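You operate a simulated robot arm through the tools that you are given. There is no shell and no other tool. Be economical: measure what you need, move in short steps, check, and stop when the job is done.

You run a simulated two-armed robot. Do the job below in one go: nothing can be reset, and whatever is moved stays where it is left.

JOB
Dock the grey module, write the day program to it, then stand it in the green pocket.
Fine: hold the clamp button to put it in and to lift it out; program knob on day, press write and wait for the green lamp before it comes out; the other module stays in its pocket.

The check looks at the end state, three seconds after you hand in, the way a careful person would. Anything else that was tipped, shoved, dropped, spilled or broken makes it a failure.

ROBOT AND FRAMES
Two 6-joint arms with two-finger parallel grippers on one trunk, on a base that drives. Base frame: it is fixed to the floor where the robot stands at the start and does not move with it; the origin is under the middle of the robot, x ahead of it, y to its left, z up; the surface under the hand at the start is at about z = 0.828. Readings come in m, rad, newtons and seconds.
The left shoulder is at the start at [0.06, 0.187, 1.097], the right one opposite. With the tool pointing down near the work surface each hand reaches from about 0.26 to 0.62 m from the robot's upright axis, wherever it stands, measured 20 degrees to its own side. Places, roughly: green pocket [0.5, -0.3, 0.8]; program knob [0.3, -0.1, 0.8]. Payload 1.57 kg a hand.
The TCP of each hand is the grasp point between the finger pads, 0.03 m short of the fingertips. In the tool frame z runs along the fingers and y along their closing line. Largest opening 0.11 m; finger width 0.024, thickness 0.012; the body of the gripper, 0.048 by 0.112 m, starts 0.078 m behind the TCP.
Orientation is that of the tool frame in the base frame, as a unit quaternion [x, y, z, w]. With the fingers straight down and closing along the base's y, the tool's x points along the base's -x, its y along +y and its z along -z.

CONTROLS
- The arms move only by the tool jog_arm. It takes "left_targets", "right_targets" or both (then of equal length, played together; a hand with none holds still); each is a list that holds one entry, the list of rows, each a list of 7 numbers: the turn, a rotation vector about the tool's x, y, z in rad, then the shift along the tool's x, y, z in m, then the finger opening in m, from 0 to 0.11. In form: [[[rx, ry, rz, tx, ty, tz, claw], ...]]. A call has 1 to 20 rows; each row shifts and turns the commanded pose from where the row before left it, along the tool's axes as they then stand. A row lasts 0.2 s, in which the tool goes at most 0.05 m and 0.15 rad; a call with a longer step from one row to the next is refused whole, and so is a gripper value outside its range. Where a pose cannot be reached the arm comes as near as it can. A force on the tool above 90 N (or 10 N above the force at the start of the call, whichever is more), or a blocked arm, ends the call early, and 0.2 s more pass. Each finger travels about 0.153 m/s and halts on what it meets, pressing with about 22 N; the grip force reading is that of the motor and also rises with nothing between the fingers. The clock runs only during rows and for 0.2 s after the last one: add rows that do not move to give the fingers time. It gives the time, the measured TCP pose, the force on the tool (base axes), the opening and the grip force at its end, in the units of the frame above (readings bear some noise), with the torque about the TCP (base axes, N m) and any sound that the robot's microphone picked up, and new pictures: "views" is both (left out), scene, wrist or none (wrist: the cameras of the hands that moved).
- Cameras (640 x 400 px; columns grow to the right, rows downward): "scene" is now at [0.0109, -0.0101, 1.6321]; the picture's right is [-0.18, -0.98, 0.00], its down [-0.80, 0.15, -0.58] and it looks along [0.57, -0.11, -0.81] (base axes); focal length 282 px, centre (320, 200). "left" rides on the left gripper at [0.07, -0.016, -0.141] in its tool frame; the picture's right is [0.23, 0.97, 0.00], its down [-0.86, 0.20, -0.48] and it looks along [-0.47, 0.11, 0.88] (tool axes); focal length 222 px, centre (320, 200). "right" rides on the right gripper at [0.07, 0.016, -0.141] in its tool frame; the picture's right is [-0.23, 0.97, 0.00], its down [-0.86, -0.20, -0.48] and it looks along [-0.47, -0.11, 0.88] (tool axes); focal length 222 px, centre (320, 200).
- lift_body(by): slides the trunk up (or, below 0, down) by that many m; the arms and the scene camera ride with it, the base frame stays. It gives what a move gives, with no picture.
- steer(legs): drives the robot by 1 to 6 legs, each [ahead, left, turn to the left] in m, m and rad, along the robot's own axes; the way and the turn of a leg run together, so that a leg with both is an arc; at most 1.5 m and 3.142 rad a leg. The arms and the cameras ride along, it lands a little off, and it stops where it bumps. It gives what a move gives, and a new picture of the scene camera.
- head_to(pan, tilt): turns the head with the scene camera to pan (to the left, within 1.501 rad either way) and tilt (down, from -0.506 to 1.204), counted from straight ahead of the robot. It gives what a move gives, and a new picture of the scene camera.
- locate(camera, pixels): there is no depth. For up to 12 entries [column, row, z] of the newest picture of that camera ("zoom" is the newest enlarged one), the place [x, y] in the base frame at which the ray of that pixel passes the height z, good to about 0.002 m. The clock stands still meanwhile.
- zoom(camera, box): a new picture of the part [left, top, right, bottom] of that camera's present view, enlarged. The clock stands still meanwhile.
- hand_in(): hands the job in; it is judged then, once.

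Work in short steps. Measure before you move; look again where a grasp or a placing could have gone wrong, and mend it. You have 80 turns and 260 pictures in all, those below and enlarged ones among them. Open the grippers and draw the arms clear of the work before you hand the job in, unless the task says otherwise; then end with one line.

The tools are called as a command line: name --argument value ..., lists and objects as JSON in quotes. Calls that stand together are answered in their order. jog_arm: Moves the arms, as the interface text tells. Its arguments: {"type":"object","properties":{"left_targets":{"type":"array","items":{"type":"array","items":{"type":"array","items":{"type":"number"}}}},"right_targets":{"type":"array","items":{"type":"array","items":{"type":"array","items":{"type":"number"}}}},"views":{"type":"string","enum":["both","scene","wrist","none"]}},"required":[]} The other tools are called the same way: lift_body (by) slides the trunk up or down; steer (legs) drives the base; head_to (pan, tilt) turns the head that bears the scene camera; locate (camera, pixels) gives the place at which the rays of pixels pass given heights; zoom (camera, box) takes an enlarged picture of a part of a camera's view; hand_in () hands the job in.

At the start:

```text
time_s: 0.0
left_eef_pos: [0.4057, 0.0077, 1.0976]
left_tool_rot: [0.0, 1.0, 0.0, 0.001]
left_ft_force: [0.4, 0.1, 0.8]
left_wrist_torque: [0.0, 0.0, -0.01]
left_gripper_width: 0.11
left_grasp_force: 0.0
right_eef_pos: [0.3929, -0.3219, 1.0966]
right_tool_rot: [0.0, 1.0, 0.0, 0.0]
right_ft_force: [1.2, -0.9, 0.2]
right_wrist_torque: [0.02, 0.0, 0.02]
right_gripper_width: 0.1097
right_grasp_force: 0.1
trunk travel left (down, up): [-0.725, 0.265]
robot x, y, heading: [0.0027, 0.0005, 0.0]
head pan, tilt: [-0.185, 0.951]
```

scene: 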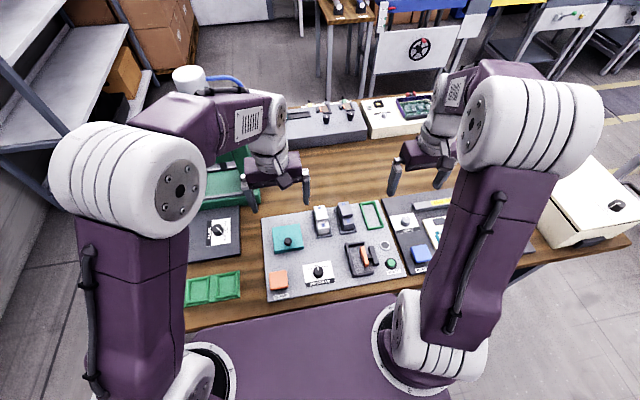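
right: 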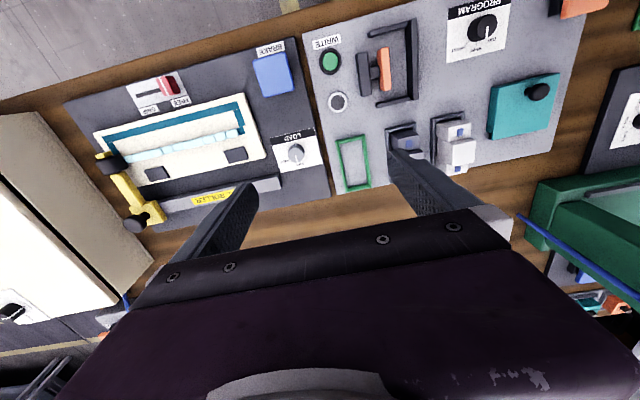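
left: 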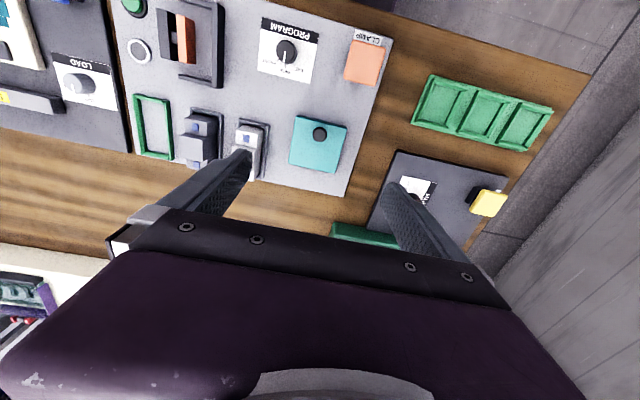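

The scene shows the programming board with two modules near (320,220) and (345,215), the green pocket at (371,215) and the dock at (360,258). I zoom for detail.

zoom --camera "scene" --box '[250, 190, 410, 305]'

zoom --camera "left" --box '[100, 0, 400, 190]'

zoom --camera "right" --box '[300, 0, 620, 200]'

```text
3.48 times, centred on (330, 248) of scene
```

zoom: 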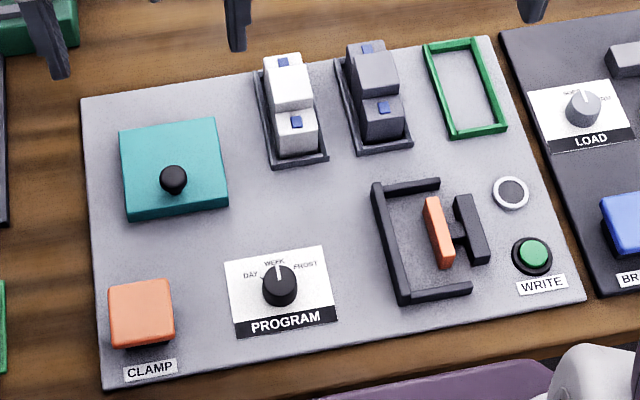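

```text
2.11 times, centred on (250, 95) of left
```

zoom: 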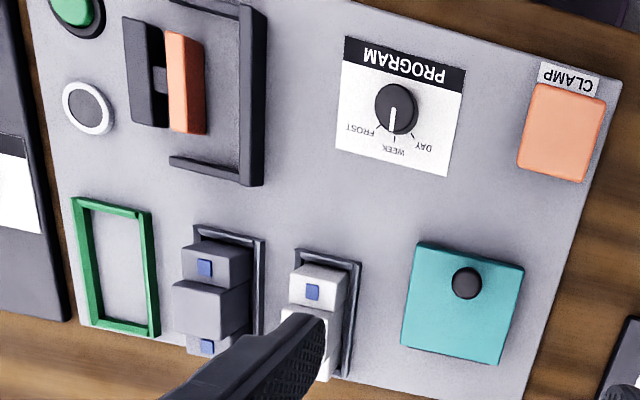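

```text
2.00 times, centred on (460, 100) of right
```

zoom: 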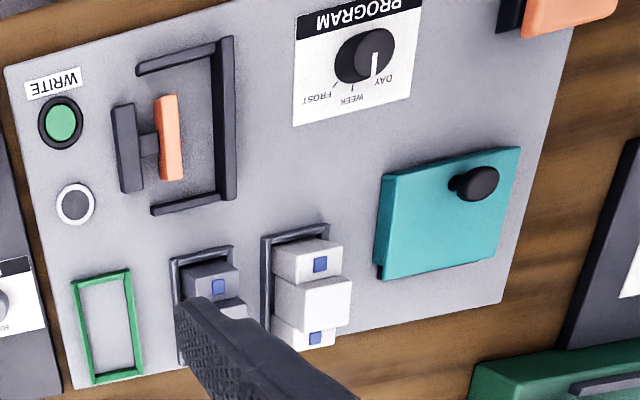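

The dark grey module is the middle one; the white module is the other. I measure board features from each view at a couple of heights.

locate --camera "zoom" --pixels '[[75, 281, 0.83], [129, 269, 0.83], [140, 374, 0.83], [92, 383, 0.83], [6, 67, 0.83], [75, 392, 0.83], [75, 204, 0.83], [61, 123, 0.84], [230, 38, 0.84], [152, 212, 0.84], [178, 130, 0.84], [238, 200, 0.84]]'

zoom --camera "scene" --box '[250, 190, 410, 305]'

```text
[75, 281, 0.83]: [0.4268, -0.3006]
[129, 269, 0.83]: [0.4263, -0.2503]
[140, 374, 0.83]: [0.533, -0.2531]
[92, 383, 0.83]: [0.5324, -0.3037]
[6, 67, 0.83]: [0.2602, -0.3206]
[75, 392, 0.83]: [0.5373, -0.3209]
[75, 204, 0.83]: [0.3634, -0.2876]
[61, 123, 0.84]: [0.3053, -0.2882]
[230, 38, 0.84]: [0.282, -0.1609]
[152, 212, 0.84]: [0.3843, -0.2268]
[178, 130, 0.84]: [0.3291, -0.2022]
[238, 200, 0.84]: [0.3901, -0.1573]
```

```text
3.48 times, centred on (330, 248) of scene
```

zoom: 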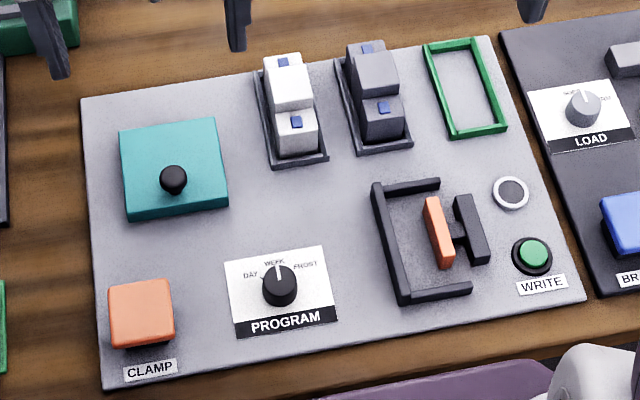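

Cross-check the board height and other features from the scene view.

locate --camera "zoom" --pixels '[[452, 138, 0.83], [507, 130, 0.83], [477, 38, 0.83], [423, 45, 0.83], [103, 389, 0.83], [586, 299, 0.83], [486, 37, 0.83], [82, 99, 0.83], [510, 193, 0.83], [532, 252, 0.84], [140, 305, 0.86], [279, 282, 0.85]]'

locate --camera "zoom" --pixels '[[403, 304, 0.84], [471, 290, 0.84], [372, 184, 0.84], [438, 180, 0.84], [356, 153, 0.83], [412, 144, 0.83], [276, 168, 0.83], [328, 158, 0.83], [425, 198, 0.85], [437, 197, 0.85], [455, 267, 0.85], [411, 291, 0.84]]'

zoom --camera "scene" --box '[305, 190, 405, 270]'

```text
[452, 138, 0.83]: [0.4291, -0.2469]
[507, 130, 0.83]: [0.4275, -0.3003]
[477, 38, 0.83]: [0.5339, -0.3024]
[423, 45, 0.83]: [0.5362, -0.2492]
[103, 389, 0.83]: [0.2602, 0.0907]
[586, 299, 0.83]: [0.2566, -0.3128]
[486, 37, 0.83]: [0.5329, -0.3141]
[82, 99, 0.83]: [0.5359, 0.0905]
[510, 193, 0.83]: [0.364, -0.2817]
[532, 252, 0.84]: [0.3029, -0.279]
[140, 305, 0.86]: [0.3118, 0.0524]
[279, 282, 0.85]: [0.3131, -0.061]
```

```text
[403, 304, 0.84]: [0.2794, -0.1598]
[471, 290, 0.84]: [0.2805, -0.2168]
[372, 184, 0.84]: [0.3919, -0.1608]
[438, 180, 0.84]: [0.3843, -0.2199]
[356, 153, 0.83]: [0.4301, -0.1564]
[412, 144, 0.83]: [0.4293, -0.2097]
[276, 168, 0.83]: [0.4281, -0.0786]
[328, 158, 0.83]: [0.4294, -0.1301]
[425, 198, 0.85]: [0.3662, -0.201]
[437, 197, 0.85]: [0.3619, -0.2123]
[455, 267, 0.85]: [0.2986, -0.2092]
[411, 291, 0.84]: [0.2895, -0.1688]
```

```text
5.00 times, centred on (355, 230) of scene
```

zoom: 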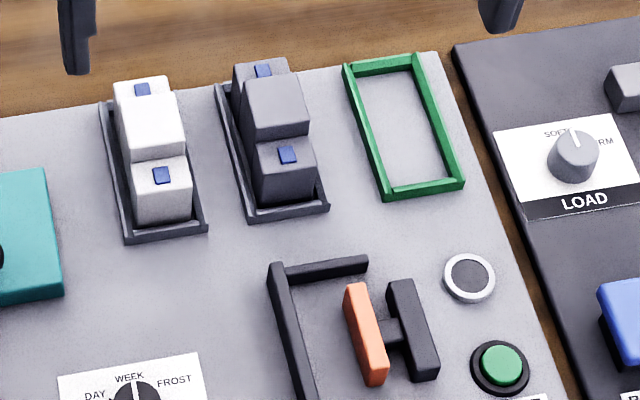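

Board top is about z 0.83; grey pocket centre is about (0.481,-0.183), green about (0.481,-0.276), dock bay x 0.29–0.385, knob about (0.313,-0.061), clamp (0.31,0.05). I bring the left hand above the knob and shut the right fingers for a clearer look.

jog_arm --left_targets '[[[0, 0, 0, 0.031, -0.023, 0.03, 0.11], [0, 0, 0, 0.031, -0.023, 0.03, 0.08], [0, 0, 0, 0.031, -0.023, 0.03, 0.06], [0, 0, 0, 0, 0, 0.03, 0.06], [0, 0, 0, 0, 0, 0, 0.06]]]' --right_targets '[[[0, 0, 0, 0, 0, 0.02, 0.08], [0, 0, 0, 0, 0, 0.03, 0.04], [0, 0, 0, 0, 0, 0.03, 0.0], [0, 0, 0, 0, 0, 0.02, 0], [0, 0, 0, 0, 0, 0, 0]]]'

```text
time_s: 1.2
left_eef_pos: [0.312, -0.0605, 0.9765]
left_tool_rot: [0.001, 1.0, 0.0, 0.001]
left_ft_force: [-0.5, -1.1, 0.6]
left_wrist_torque: [-0.02, 0.01, -0.01]
left_gripper_width: 0.0595
left_grasp_force: 0.1
right_eef_pos: [0.3934, -0.3223, 0.9965]
right_tool_rot: [0.0, 1.0, 0.0, 0.0]
right_ft_force: [-0.8, -0.4, 0.5]
right_wrist_torque: [0.0, 0.01, 0.04]
right_gripper_width: 0.0001
right_grasp_force: 21.2
trunk travel left (down, up): [-0.725, 0.265]
robot x, y, heading: [0.0004, -0.0035, -0.001]
head pan, tilt: [-0.185, 0.951]
```

scene: 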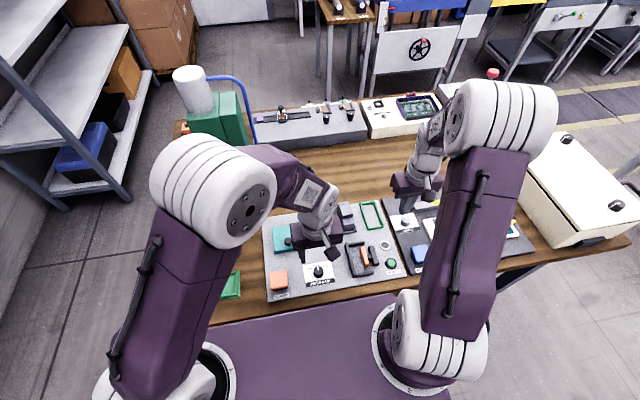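
right: 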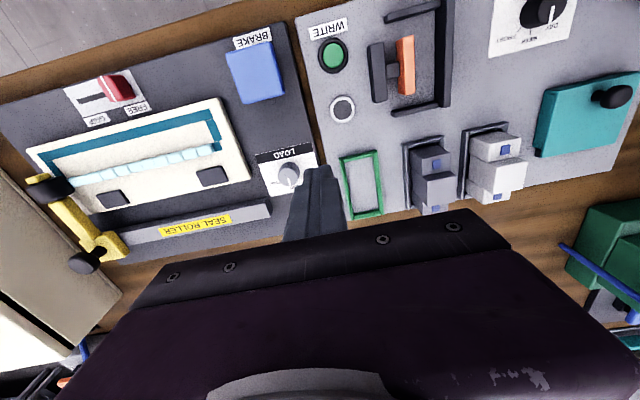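
left: 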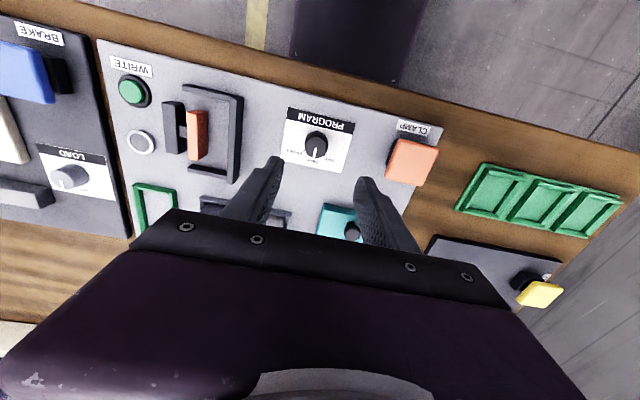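

Now close-ups from both wrists: the modules in the right view at (430,175)/(495,165), knob in the left view at (317,148).

zoom --camera "left" --box '[260, 90, 460, 215]'

zoom --camera "right" --box '[320, 0, 560, 220]'

```text
3.20 times, centred on (360, 152) of left
```

zoom: 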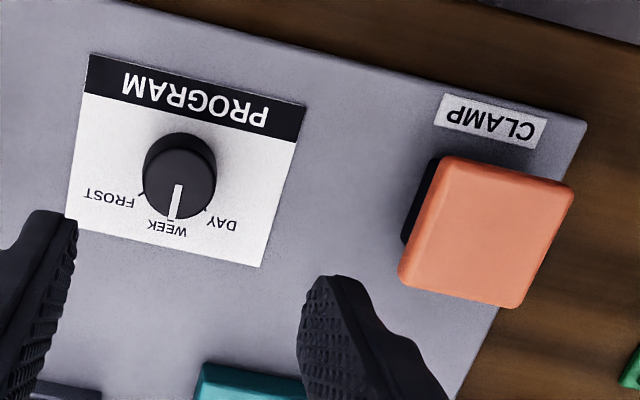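

```text
1.82 times, centred on (440, 110) of right
```

zoom: 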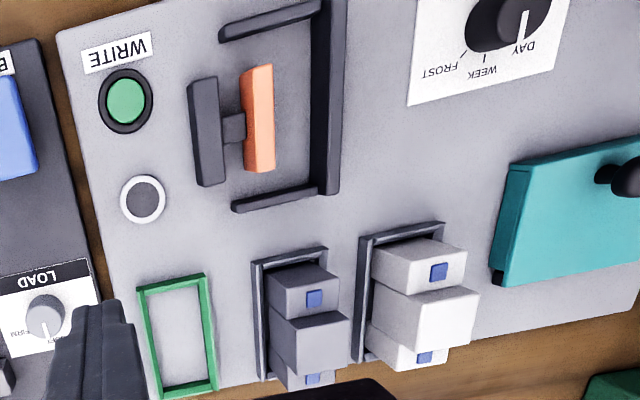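

Locating ticks and module features (zoom is the right-hand view now).

locate --camera "left" --pixels '[[324.1, 154.2, 0.831], [303.7, 149.8, 0.831], [314.1, 157.3, 0.831], [317, 147, 0.85], [317, 147, 0.84], [385.5, 180, 0.86], [417, 184.5, 0.86], [436.5, 148, 0.86], [399, 139.5, 0.86], [385, 163, 0.83]]'

locate --camera "zoom" --pixels '[[270, 271, 0.86], [270, 271, 0.87], [325, 264, 0.86], [325, 264, 0.87], [270, 316, 0.9], [350, 311, 0.9], [350, 340, 0.9], [297, 376, 0.9], [314, 298, 0.86], [313, 378, 0.86], [247, 70, 0.86], [274, 65, 0.86]]'

zoom --camera "scene" --box '[320, 190, 420, 270]'

```text
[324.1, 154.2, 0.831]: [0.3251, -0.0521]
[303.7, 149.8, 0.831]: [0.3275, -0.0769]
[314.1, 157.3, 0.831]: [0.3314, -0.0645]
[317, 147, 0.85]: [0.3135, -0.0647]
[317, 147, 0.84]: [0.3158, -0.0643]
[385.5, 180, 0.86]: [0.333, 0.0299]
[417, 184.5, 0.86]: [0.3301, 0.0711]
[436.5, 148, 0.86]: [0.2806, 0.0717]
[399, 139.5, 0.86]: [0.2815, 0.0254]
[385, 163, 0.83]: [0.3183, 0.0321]
```

```text
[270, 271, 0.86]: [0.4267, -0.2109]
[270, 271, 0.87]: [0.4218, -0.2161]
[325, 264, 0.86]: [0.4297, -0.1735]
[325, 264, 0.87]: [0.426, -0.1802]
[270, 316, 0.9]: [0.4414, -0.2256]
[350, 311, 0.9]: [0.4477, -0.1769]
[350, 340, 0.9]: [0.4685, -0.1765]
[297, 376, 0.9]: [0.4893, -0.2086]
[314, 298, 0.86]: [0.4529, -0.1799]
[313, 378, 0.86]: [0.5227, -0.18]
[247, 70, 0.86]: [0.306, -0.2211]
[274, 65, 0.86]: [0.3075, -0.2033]
```

```text
5.00 times, centred on (370, 230) of scene
```

zoom: 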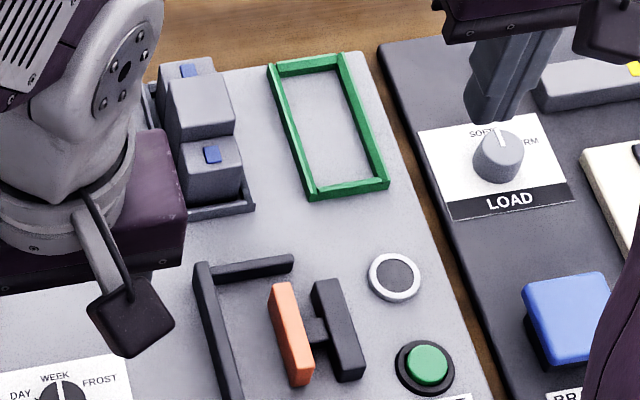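

Triangulate the module's heights with the scene view.

locate --camera "zoom" --pixels '[[212, 153, 0.86], [212, 153, 0.88], [180, 137, 0.88], [235, 130, 0.88], [180, 137, 0.9], [235, 130, 0.9], [225, 71, 0.9], [167, 77, 0.9], [188, 70, 0.86], [187, 204, 0.86], [241, 194, 0.86], [320, 335, 0.85]]'

locate --camera "right" --pixels '[[436.7, 163.9, 0.86], [436.7, 163.9, 0.88], [414.7, 189.8, 0.88], [456.5, 187, 0.88], [456.5, 187, 0.9], [427, 207, 0.88], [436, 208, 0.88]]'

zoom --camera "right" --box '[390, 120, 530, 220]'

```text
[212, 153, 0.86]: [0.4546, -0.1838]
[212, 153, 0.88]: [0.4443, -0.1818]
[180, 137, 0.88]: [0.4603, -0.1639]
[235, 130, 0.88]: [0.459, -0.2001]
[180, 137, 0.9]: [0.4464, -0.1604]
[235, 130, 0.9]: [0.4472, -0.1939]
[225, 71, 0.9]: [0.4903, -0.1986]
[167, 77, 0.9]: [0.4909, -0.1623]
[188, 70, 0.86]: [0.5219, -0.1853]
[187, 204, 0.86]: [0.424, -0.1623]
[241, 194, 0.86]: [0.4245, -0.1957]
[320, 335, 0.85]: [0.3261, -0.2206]
```

```text
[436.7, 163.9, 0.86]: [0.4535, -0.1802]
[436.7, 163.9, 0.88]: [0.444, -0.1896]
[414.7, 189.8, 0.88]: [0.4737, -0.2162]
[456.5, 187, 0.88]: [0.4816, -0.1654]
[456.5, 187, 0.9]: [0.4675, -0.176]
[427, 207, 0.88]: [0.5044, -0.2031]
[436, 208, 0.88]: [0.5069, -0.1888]
```

```text
4.00 times, centred on (460, 170) of right
```

zoom: 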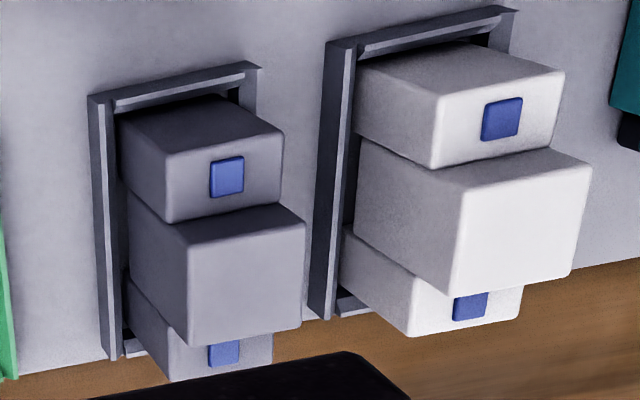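

Locate the tall block top corners in the right zoom.

locate --camera "zoom" --pixels '[[188, 243, 0.87], [188, 243, 0.88], [303, 226, 0.87], [303, 226, 0.88], [299, 330, 0.88], [193, 345, 0.88], [167, 222, 0.861], [280, 200, 0.861], [283, 135, 0.861], [165, 165, 0.861], [110, 360, 0.838], [92, 97, 0.838]]'

```text
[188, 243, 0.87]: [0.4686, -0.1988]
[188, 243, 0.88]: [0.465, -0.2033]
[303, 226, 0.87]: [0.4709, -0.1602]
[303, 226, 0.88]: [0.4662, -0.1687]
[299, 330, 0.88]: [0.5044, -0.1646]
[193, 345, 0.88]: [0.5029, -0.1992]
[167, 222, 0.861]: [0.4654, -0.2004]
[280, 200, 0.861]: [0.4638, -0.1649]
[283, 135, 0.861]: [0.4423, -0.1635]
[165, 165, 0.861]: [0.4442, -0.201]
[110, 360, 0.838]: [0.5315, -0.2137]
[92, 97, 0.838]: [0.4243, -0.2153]
```

Knob centre is about (0.313,-0.0645), DAY tick ~45° to the left of WEEK. I lower the left hand over the knob and close on it.

jog_arm --left_targets '[[[0, 0, 0, -0.001, -0.004, 0.04, 0.06], [0, 0, 0, 0, 0, 0.04, 0.06], [0, 0, 0, 0, 0, 0.027, 0.06], [0, 0, 0, 0, 0, 0, 0.03], [0, 0, 0, 0, 0, 0, 0.0], [0, 0, 0, 0, 0, 0, 0.0]]]' --views "wrist"

```text
time_s: 2.6
left_eef_pos: [0.315, -0.0668, 0.87]
left_tool_rot: [0.0, 1.0, -0.001, 0.001]
left_ft_force: [0.5, -0.5, -5.9]
left_wrist_torque: [-0.14, -0.85, -0.02]
left_gripper_width: 0.0284
left_grasp_force: 38.2
right_eef_pos: [0.3941, -0.3228, 0.9969]
right_tool_rot: [0.0, 1.0, 0.0, 0.0]
right_ft_force: [0.0, -0.2, 0.4]
right_wrist_torque: [-0.02, -0.01, 0.02]
right_gripper_width: 0.0002
right_grasp_force: 21.3
trunk travel left (down, up): [-0.725, 0.265]
robot x, y, heading: [-0.0025, 0.0028, -0.004]
head pan, tilt: [-0.185, 0.951]
```

left: 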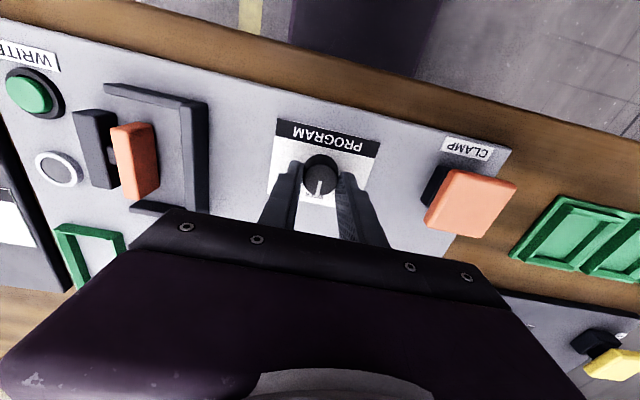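

The knob is gripped (28 mm). I turn it ~45° counter-clockwise from above.

jog_arm --left_targets '[[[0, 0, -0.131, 0, 0, 0, 0], [0, 0, -0.131, 0, 0, 0, 0], [0, 0, -0.131, 0, 0, 0, 0], [0, 0, -0.131, 0, 0, 0, 0], [0, 0, -0.131, 0, 0, 0, 0], [0, 0, -0.131, 0, 0, 0, 0], [0, 0, 0, 0, 0, 0, 0]]]' --views "wrist"

zoom --camera "left" --box '[240, 100, 400, 240]'

```text
time_s: 4.2
left_eef_pos: [0.3155, -0.064, 0.871]
left_tool_rot: [-0.383, 0.924, -0.002, 0.001]
left_ft_force: [6.4, 5.8, 19.6]
left_wrist_torque: [0.19, -0.3, -0.32]
left_gripper_width: 0.0283
left_grasp_force: 38.6
right_eef_pos: [0.3934, -0.3215, 0.9971]
right_tool_rot: [-0.001, 1.0, -0.002, 0.0]
right_ft_force: [0.3, 0.3, -0.9]
right_wrist_torque: [0.0, 0.0, 0.0]
right_gripper_width: 0.0
right_grasp_force: 21.2
trunk travel left (down, up): [-0.725, 0.265]
robot x, y, heading: [0.0025, 0.0003, -0.001]
head pan, tilt: [-0.185, 0.951]
```

left: 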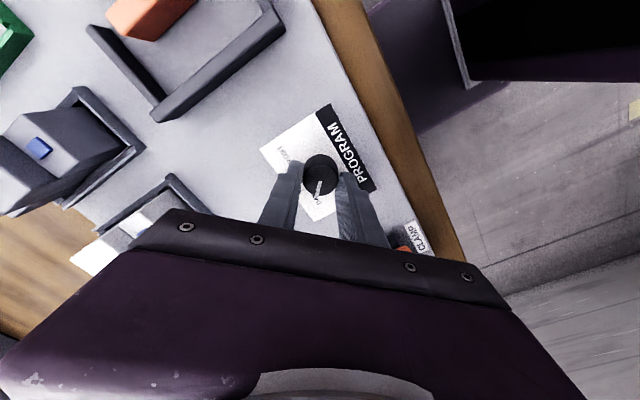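

```text
2.86 times, centred on (320, 170) of left
```

zoom: 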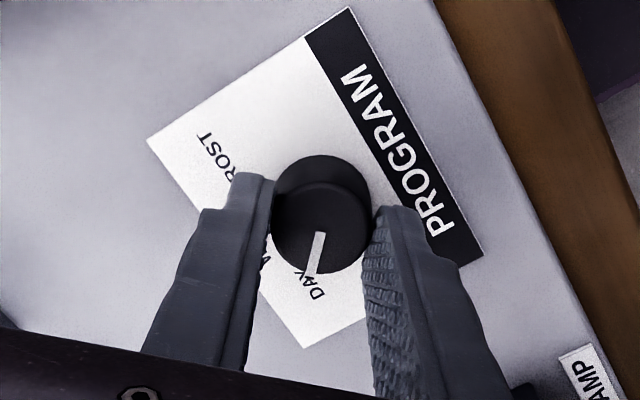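

The pointer now stands at DAY. I release, rise, turn back, and check the knob from the scene camera.

jog_arm --left_targets '[[[0, 0, 0, 0, 0, 0, 0.05], [0, 0, 0, 0, 0, 0, 0.05], [0, 0, 0, 0, 0, -0.04, 0.05], [0, 0, 0, 0, 0, -0.045, 0.05], [0, 0, 0.131, 0, 0, -0.02, 0.03], [0, 0, 0.131, 0, 0, 0, 0], [0, 0, 0.131, 0, 0, 0, 0], [0, 0, 0.131, 0, 0, 0, 0], [0, 0, 0.131, 0, 0, 0, 0], [0, 0, 0.131, 0, 0, 0, 0], [0, 0, 0, 0, 0.04, 0, 0], [0, 0, 0, 0.004, 0.04, 0, 0], [0, 0, 0, 0.004, 0.034, 0, 0], [0, 0, 0, 0, 0, 0, 0]]]'

zoom --camera "left" --box '[150, 50, 420, 220]'

zoom --camera "scene" --box '[250, 190, 410, 305]'

```text
time_s: 7.2
left_eef_pos: [0.3047, 0.047, 0.9768]
left_tool_rot: [0.0, 1.0, 0.0, 0.001]
left_ft_force: [-0.4, 0.1, -0.3]
left_wrist_torque: [0.03, 0.03, -0.03]
left_gripper_width: 0.0
left_grasp_force: 22.2
right_eef_pos: [0.3939, -0.3224, 0.9982]
right_tool_rot: [0.0, 1.0, 0.0, -0.001]
right_ft_force: [-0.9, 0.0, -0.5]
right_wrist_torque: [-0.05, -0.01, -0.02]
right_gripper_width: 0.0
right_grasp_force: 21.4
trunk travel left (down, up): [-0.725, 0.265]
robot x, y, heading: [0.0016, -0.0002, 0.001]
head pan, tilt: [-0.185, 0.951]
```

scene: 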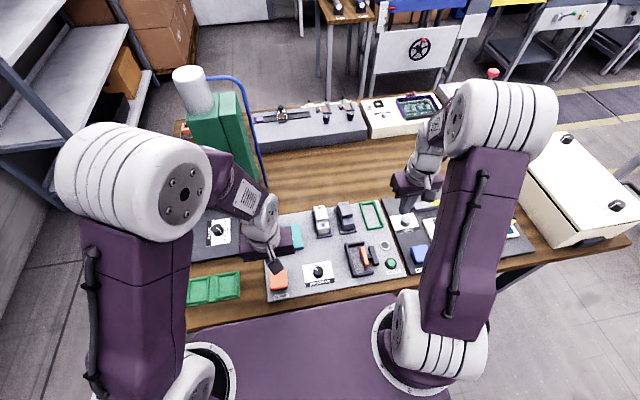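
left: 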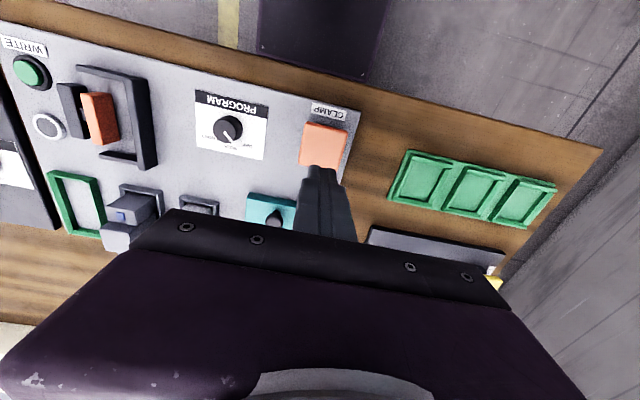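

```text
2.35 times, centred on (285, 135) of left
```

zoom: 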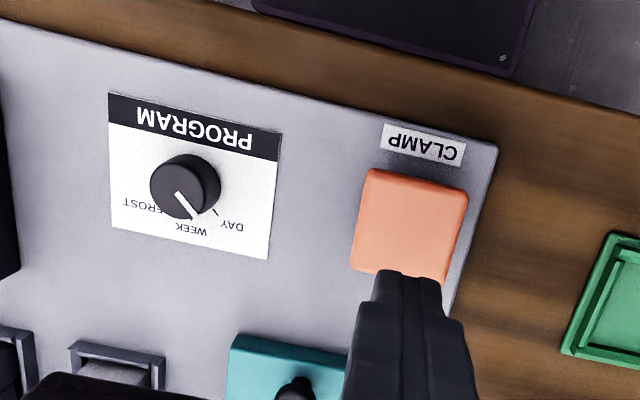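

```text
3.48 times, centred on (330, 248) of scene
```

zoom: 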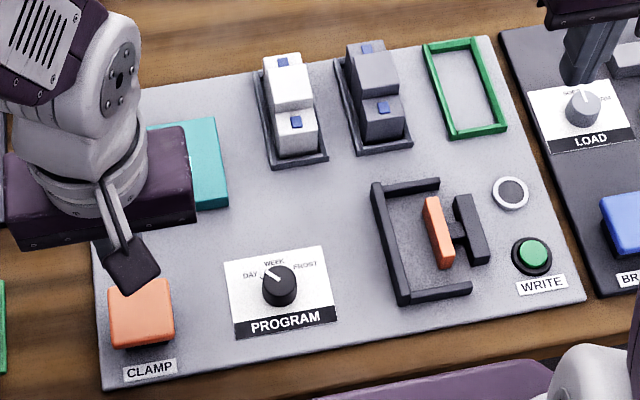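

The knob pointer may be short of DAY; I zoom in to measure its angle.

zoom --camera "scene" --box '[302, 248, 338, 276]'

zoom --camera "left" --box '[190, 85, 270, 165]'

```text
14.29 times, centred on (320, 262) of scene
```

zoom: 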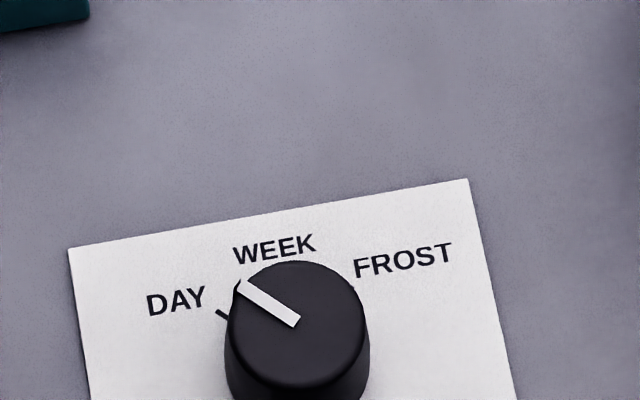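

```text
5.00 times, centred on (230, 125) of left
```

zoom: 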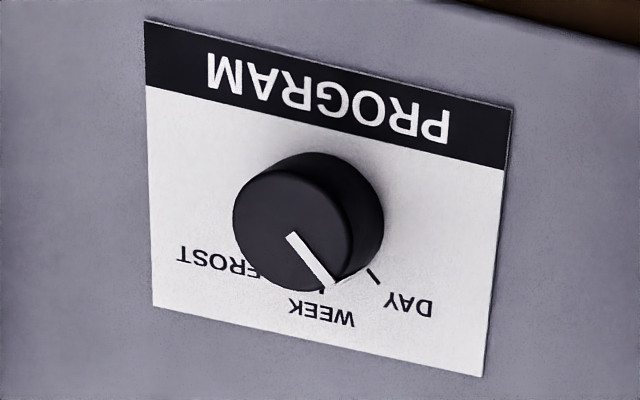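

locate --camera "zoom" --pixels '[[291, 236, 0.855], [330, 284, 0.855], [367, 268, 0.831], [379, 283, 0.831], [294, 230, 0.855], [147, 88, 0.831], [504, 168, 0.831]]'

```text
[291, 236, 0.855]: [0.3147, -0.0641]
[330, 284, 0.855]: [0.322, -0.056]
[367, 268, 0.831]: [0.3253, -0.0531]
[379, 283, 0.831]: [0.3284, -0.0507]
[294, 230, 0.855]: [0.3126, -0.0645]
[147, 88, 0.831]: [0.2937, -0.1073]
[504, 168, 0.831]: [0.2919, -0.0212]
```

The pointer angle (~48°) matches the DAY tick (~43–46°). Next I move the right hand for a look at the dock and module from another angle.

jog_arm --right_targets '[[[0, 0, 0, 0.03, 0.03, 0, 0], [0, 0, 0, 0.03, 0.03, 0, 0], [0, 0, 0, 0.01, 0.0, 0, 0], [0, 0, 0, 0, 0, 0, 0]]]' --views "wrist"

zoom --camera "right" --box '[270, 20, 430, 140]'

```text
time_s: 8.2
left_eef_pos: [0.3059, 0.048, 0.9772]
left_tool_rot: [-0.001, 1.0, 0.001, 0.001]
left_ft_force: [0.1, -0.2, -1.2]
left_wrist_torque: [-0.01, 0.0, 0.01]
left_gripper_width: 0.0
left_grasp_force: 21.2
right_eef_pos: [0.3251, -0.2602, 0.996]
right_tool_rot: [0.0, 1.0, 0.0, -0.001]
right_ft_force: [1.0, 0.4, 0.1]
right_wrist_torque: [0.0, 0.01, 0.02]
right_gripper_width: 0.0
right_grasp_force: 21.6
trunk travel left (down, up): [-0.725, 0.265]
robot x, y, heading: [-0.001, -0.0002, -0.001]
head pan, tilt: [-0.185, 0.951]
```

right: 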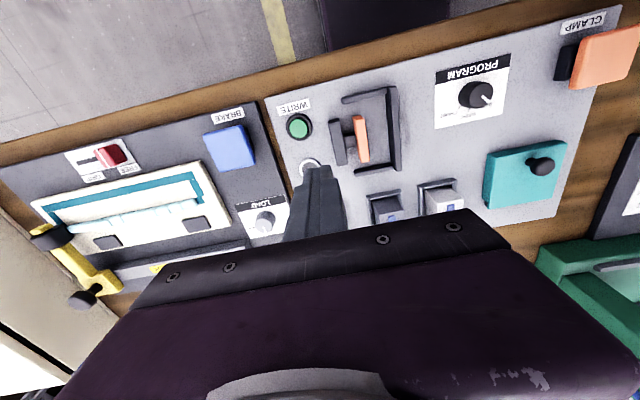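

```text
3.33 times, centred on (350, 80) of right
```

zoom: 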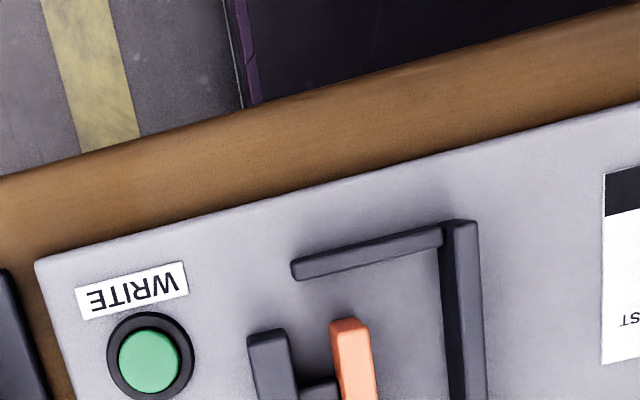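

zoom --camera "right" --box '[310, 75, 430, 185]'

zoom --camera "scene" --box '[335, 230, 395, 270]'

```text
3.64 times, centred on (370, 130) of right
```

zoom: 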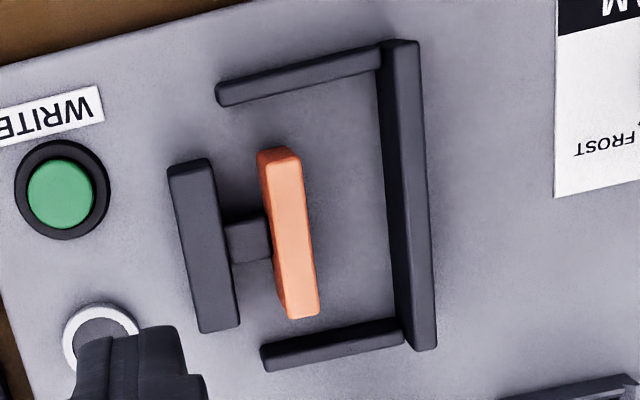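

```text
10.00 times, centred on (365, 250) of scene
```

zoom: 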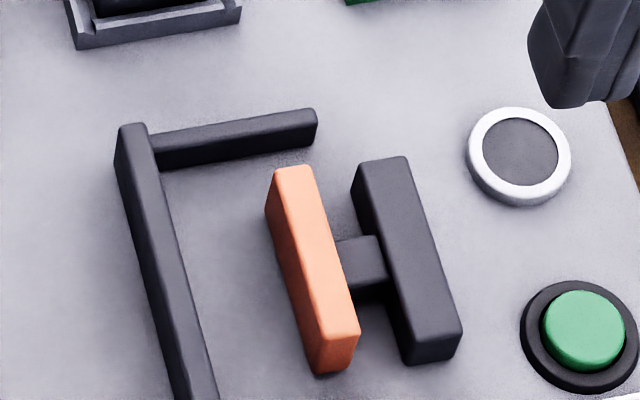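

locate --camera "zoom" --pixels '[[275, 169, 0.845], [275, 169, 0.855], [275, 169, 0.865], [328, 343, 0.845], [328, 343, 0.855], [328, 343, 0.865], [120, 128, 0.84], [120, 128, 0.85], [146, 125, 0.84], [146, 125, 0.85], [317, 112, 0.84], [317, 112, 0.85]]'

locate --camera "right" --pixels '[[365, 117.6, 0.845], [365, 117.6, 0.855], [365, 117.6, 0.865], [369.4, 161.6, 0.845], [369.4, 161.6, 0.855], [369.4, 161.6, 0.865], [402, 171, 0.84], [402, 171, 0.85], [397, 86, 0.84], [397, 86, 0.85], [386, 88, 0.84], [386, 88, 0.85]]'

```text
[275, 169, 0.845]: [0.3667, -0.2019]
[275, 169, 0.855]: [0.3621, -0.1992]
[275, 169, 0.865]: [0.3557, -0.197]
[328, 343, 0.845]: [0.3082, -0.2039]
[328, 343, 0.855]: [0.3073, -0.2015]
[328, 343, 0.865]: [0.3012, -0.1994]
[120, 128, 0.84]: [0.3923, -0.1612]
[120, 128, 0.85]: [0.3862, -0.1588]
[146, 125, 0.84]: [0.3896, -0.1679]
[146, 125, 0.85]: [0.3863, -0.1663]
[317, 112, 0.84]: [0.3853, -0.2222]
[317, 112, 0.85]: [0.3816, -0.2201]
```

```text
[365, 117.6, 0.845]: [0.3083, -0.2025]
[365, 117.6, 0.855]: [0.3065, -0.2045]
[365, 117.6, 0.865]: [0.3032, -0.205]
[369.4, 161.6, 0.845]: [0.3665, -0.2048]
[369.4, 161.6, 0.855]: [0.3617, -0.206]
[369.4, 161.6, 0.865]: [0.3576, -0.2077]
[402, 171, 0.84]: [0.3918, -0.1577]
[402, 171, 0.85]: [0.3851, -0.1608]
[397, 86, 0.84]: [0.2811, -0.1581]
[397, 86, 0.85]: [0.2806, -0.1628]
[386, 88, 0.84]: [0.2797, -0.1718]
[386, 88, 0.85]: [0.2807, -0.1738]
```

locate --camera "zoom" --pixels '[[165, 169, 0.831], [315, 145, 0.831], [155, 150, 0.844], [315, 124, 0.844]]'

locate --camera "right" --pixels '[[343, 103.9, 0.831], [386.5, 93.7, 0.831], [354, 169.9, 0.831], [392, 162.5, 0.831], [343, 98, 0.844], [385, 88.5, 0.844], [388, 100, 0.831], [391, 155, 0.831]]'

jog_arm --right_targets '[[[0, 0, 0, -0.035, 0.02, 0, 0.03], [0, 0, 0, -0.035, 0.02, 0, 0.06], [0, 0, 0, -0.02, 0.02, 0, 0.06], [0, 0, 0, 0, 0.018, 0, 0.06], [0, 0, 0, 0, 0, 0, 0.06]]]'

```text
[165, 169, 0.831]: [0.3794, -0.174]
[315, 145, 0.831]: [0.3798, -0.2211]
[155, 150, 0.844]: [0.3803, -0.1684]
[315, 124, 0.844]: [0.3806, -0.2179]
```

```text
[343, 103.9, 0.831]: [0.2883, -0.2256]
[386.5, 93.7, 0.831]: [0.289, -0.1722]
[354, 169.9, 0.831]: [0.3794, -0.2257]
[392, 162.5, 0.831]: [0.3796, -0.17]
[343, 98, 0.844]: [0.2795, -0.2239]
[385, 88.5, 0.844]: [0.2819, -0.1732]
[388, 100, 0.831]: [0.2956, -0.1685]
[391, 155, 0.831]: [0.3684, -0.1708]
```

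```text
time_s: 9.4
left_eef_pos: [0.3055, 0.0466, 0.9757]
left_tool_rot: [0.0, 1.0, 0.0, 0.002]
left_ft_force: [0.5, 0.0, 0.5]
left_wrist_torque: [0.02, 0.02, 0.0]
left_gripper_width: 0.0001
left_grasp_force: 21.3
right_eef_pos: [0.4152, -0.1837, 0.9949]
right_tool_rot: [0.0, 1.0, 0.0, 0.001]
right_ft_force: [-1.0, 0.3, 0.1]
right_wrist_torque: [0.0, -0.01, -0.01]
right_gripper_width: 0.0601
right_grasp_force: 0.0
trunk travel left (down, up): [-0.725, 0.265]
robot x, y, heading: [0.0004, 0.0009, 0.0]
head pan, tilt: [-0.185, 0.951]
```

scene: 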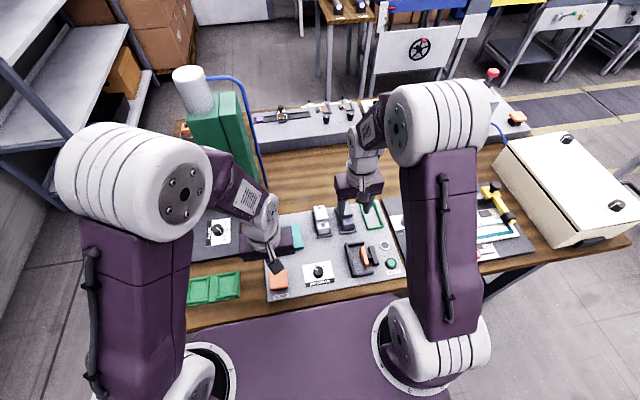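
right: 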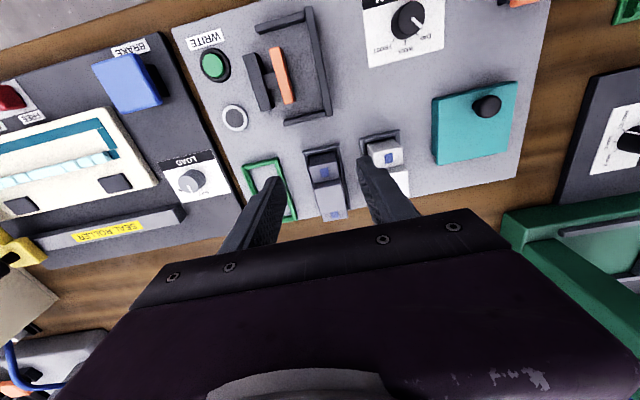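

Dock bay inner x is 0.289–0.380 (centre 0.3345), wall at y≈-0.17. Zoom on the module in the right view at (328,183).

zoom --camera "right" --box '[270, 130, 390, 230]'

```text
4.00 times, centred on (330, 180) of right
```

zoom: 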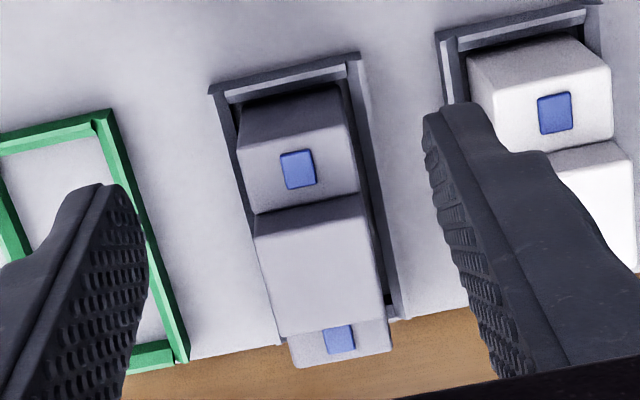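

locate --camera "zoom" --pixels '[[239, 147, 0.861], [351, 126, 0.861], [252, 214, 0.861], [358, 192, 0.861], [257, 236, 0.877], [363, 215, 0.877], [278, 338, 0.877], [392, 318, 0.877], [297, 368, 0.861], [391, 350, 0.861], [298, 169, 0.861], [340, 340, 0.861]]'

```text
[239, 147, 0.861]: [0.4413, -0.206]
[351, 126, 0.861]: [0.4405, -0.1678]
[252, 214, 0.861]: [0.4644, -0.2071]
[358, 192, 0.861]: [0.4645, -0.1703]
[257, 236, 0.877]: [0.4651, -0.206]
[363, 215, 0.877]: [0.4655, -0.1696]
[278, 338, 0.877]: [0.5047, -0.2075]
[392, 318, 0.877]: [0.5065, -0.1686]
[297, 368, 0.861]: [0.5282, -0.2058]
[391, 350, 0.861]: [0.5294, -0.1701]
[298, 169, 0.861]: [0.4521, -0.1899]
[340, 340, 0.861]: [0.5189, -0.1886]
```

Module is ~0.088 long versus the ~0.091 dock bay, so x matters. I measure the dock bars from this same view for a relative offset.

zoom --camera "right" --box '[235, 0, 345, 130]'

zoom --camera "right" --box '[245, 95, 345, 130]'

```text
3.08 times, centred on (290, 65) of right
```

zoom: 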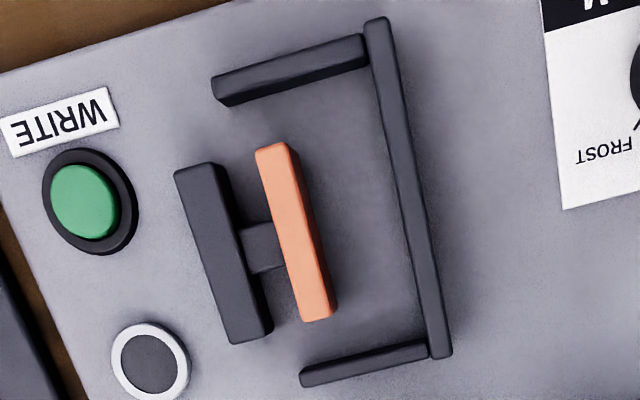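

```text
6.40 times, centred on (295, 112) of right
```

zoom: 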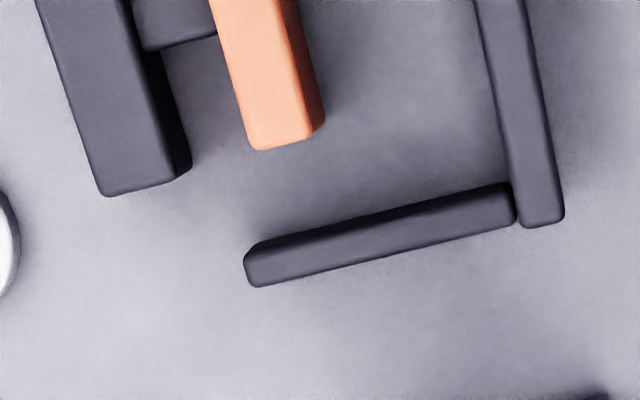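

locate --camera "zoom" --pixels '[[290, 233, 0.831], [500, 184, 0.831], [260, 258, 0.844], [500, 202, 0.844]]'

locate --camera "right" --pixels '[[262, 33.7, 0.831], [353.0, 22.0, 0.831]]'

zoom --camera "right" --box '[260, 0, 370, 50]'

```text
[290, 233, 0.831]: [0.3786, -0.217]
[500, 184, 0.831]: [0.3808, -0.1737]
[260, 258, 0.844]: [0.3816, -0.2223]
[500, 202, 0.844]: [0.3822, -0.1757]
```

```text
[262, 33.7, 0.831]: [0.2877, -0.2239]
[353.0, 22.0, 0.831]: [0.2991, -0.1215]
```

```text
5.82 times, centred on (315, 25) of right
```

zoom: 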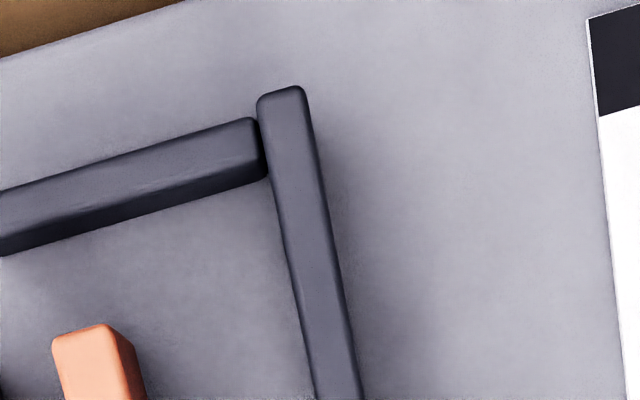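

locate --camera "zoom" --pixels '[[250, 187, 0.831], [30, 250, 0.831], [250, 160, 0.844], [30, 220, 0.844]]'

```text
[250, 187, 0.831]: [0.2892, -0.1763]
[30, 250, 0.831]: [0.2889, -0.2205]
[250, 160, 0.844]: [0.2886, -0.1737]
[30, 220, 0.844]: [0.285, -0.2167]
```

Bay centre x≈0.335, module centre x≈0.485. I go over the module, descend to TCP z≈0.884 and look before closing.

jog_arm --right_targets '[[[0, 0, 0, -0.035, 0, 0, 0.06], [0, 0, 0, -0.035, -0.001, 0, 0.06], [0, 0, 0, 0, 0, 0.04, 0.06], [0, 0, 0, 0, 0, 0.04, 0.06], [0, 0, 0, 0, 0, 0.03, 0.06], [0, 0, 0, 0, 0, 0, 0.06]]]' --views "wrist"

zoom --camera "right" --box '[230, 90, 420, 210]'

```text
time_s: 10.8
left_eef_pos: [0.3053, 0.0465, 0.9772]
left_tool_rot: [0.001, 1.0, 0.0, 0.001]
left_ft_force: [0.1, 0.7, -0.5]
left_wrist_torque: [-0.04, 0.03, -0.02]
left_gripper_width: 0.0002
left_grasp_force: 21.4
right_eef_pos: [0.484, -0.1854, 0.8847]
right_tool_rot: [0.0, 1.0, -0.001, 0.0]
right_ft_force: [0.8, 0.4, 0.9]
right_wrist_torque: [-0.01, -0.03, 0.01]
right_gripper_width: 0.0601
right_grasp_force: 0.0
trunk travel left (down, up): [-0.725, 0.265]
robot x, y, heading: [0.0006, -0.0023, 0.001]
head pan, tilt: [-0.185, 0.951]
```

right: 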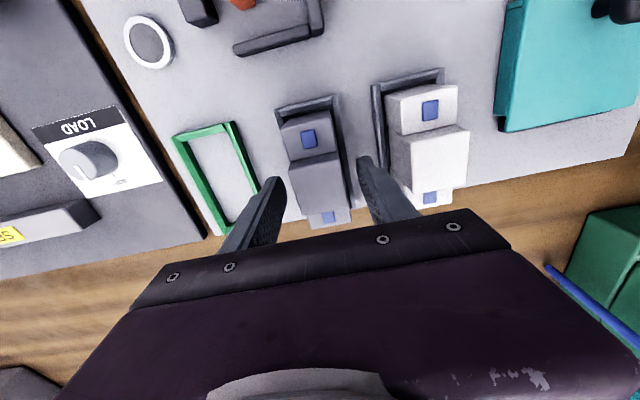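

```text
3.33 times, centred on (325, 150) of right
```

zoom: 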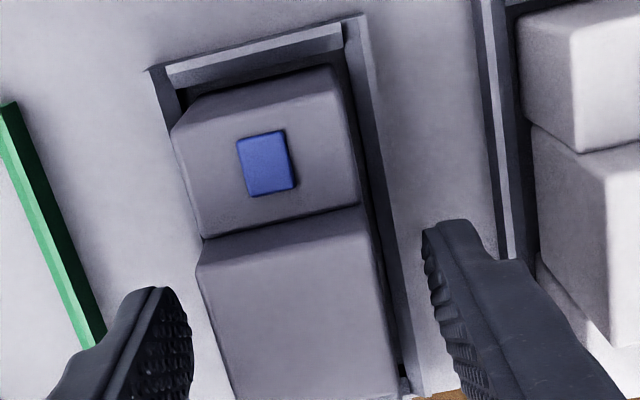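

The fingers flank the grey module clear of its neighbours. Close and lift a little.

jog_arm --right_targets '[[[0, 0, 0, 0, 0, 0, 0.04], [0, 0, 0, 0, 0, 0, 0.02], [0, 0, 0, 0, 0, 0, 0.02], [0, 0, 0, 0, 0, -0.02, 0.02], [0, 0, 0, 0, 0, -0.04, 0.02], [0, 0, 0, 0, 0, -0.03, 0.02], [0, 0, 0, 0, 0, 0, 0.02]]]'

zoom --camera "right" --box '[230, 90, 420, 210]'

```text
time_s: 12.4
left_eef_pos: [0.3052, 0.0454, 0.9769]
left_tool_rot: [0.0, 1.0, 0.0, 0.0]
left_ft_force: [-0.8, 0.4, 0.4]
left_wrist_torque: [-0.01, 0.01, -0.01]
left_gripper_width: 0.0
left_grasp_force: 21.4
right_eef_pos: [0.4844, -0.1868, 0.9767]
right_tool_rot: [0.0, 1.0, 0.0, -0.001]
right_ft_force: [0.5, 0.2, -1.6]
right_wrist_torque: [-0.01, 0.0, -0.04]
right_gripper_width: 0.0356
right_grasp_force: 21.8
trunk travel left (down, up): [-0.725, 0.265]
robot x, y, heading: [-0.0043, 0.0008, 0.002]
head pan, tilt: [-0.185, 0.951]
```

scene: 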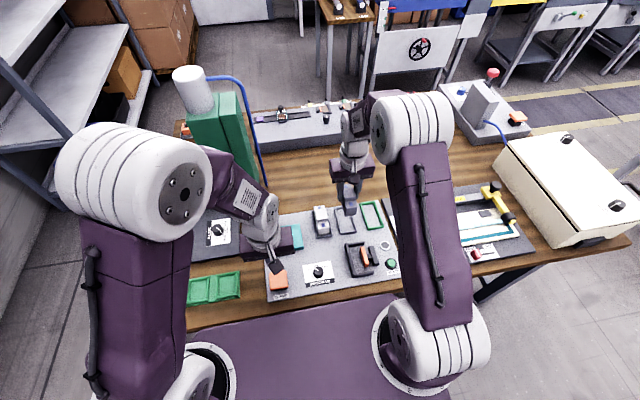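
right: 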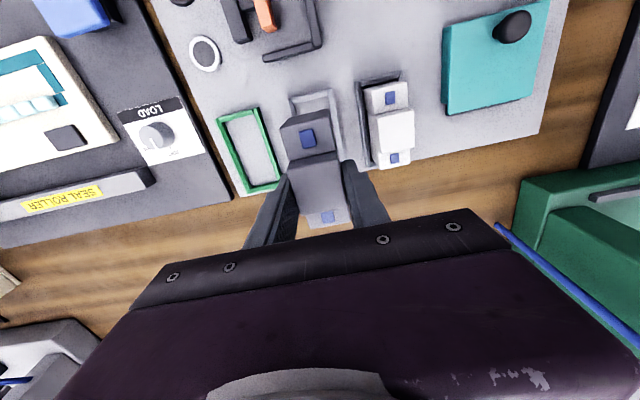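

```text
3.33 times, centred on (325, 150) of right
```

zoom: 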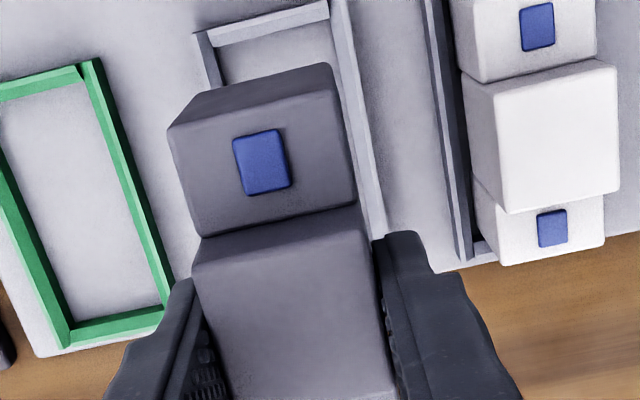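

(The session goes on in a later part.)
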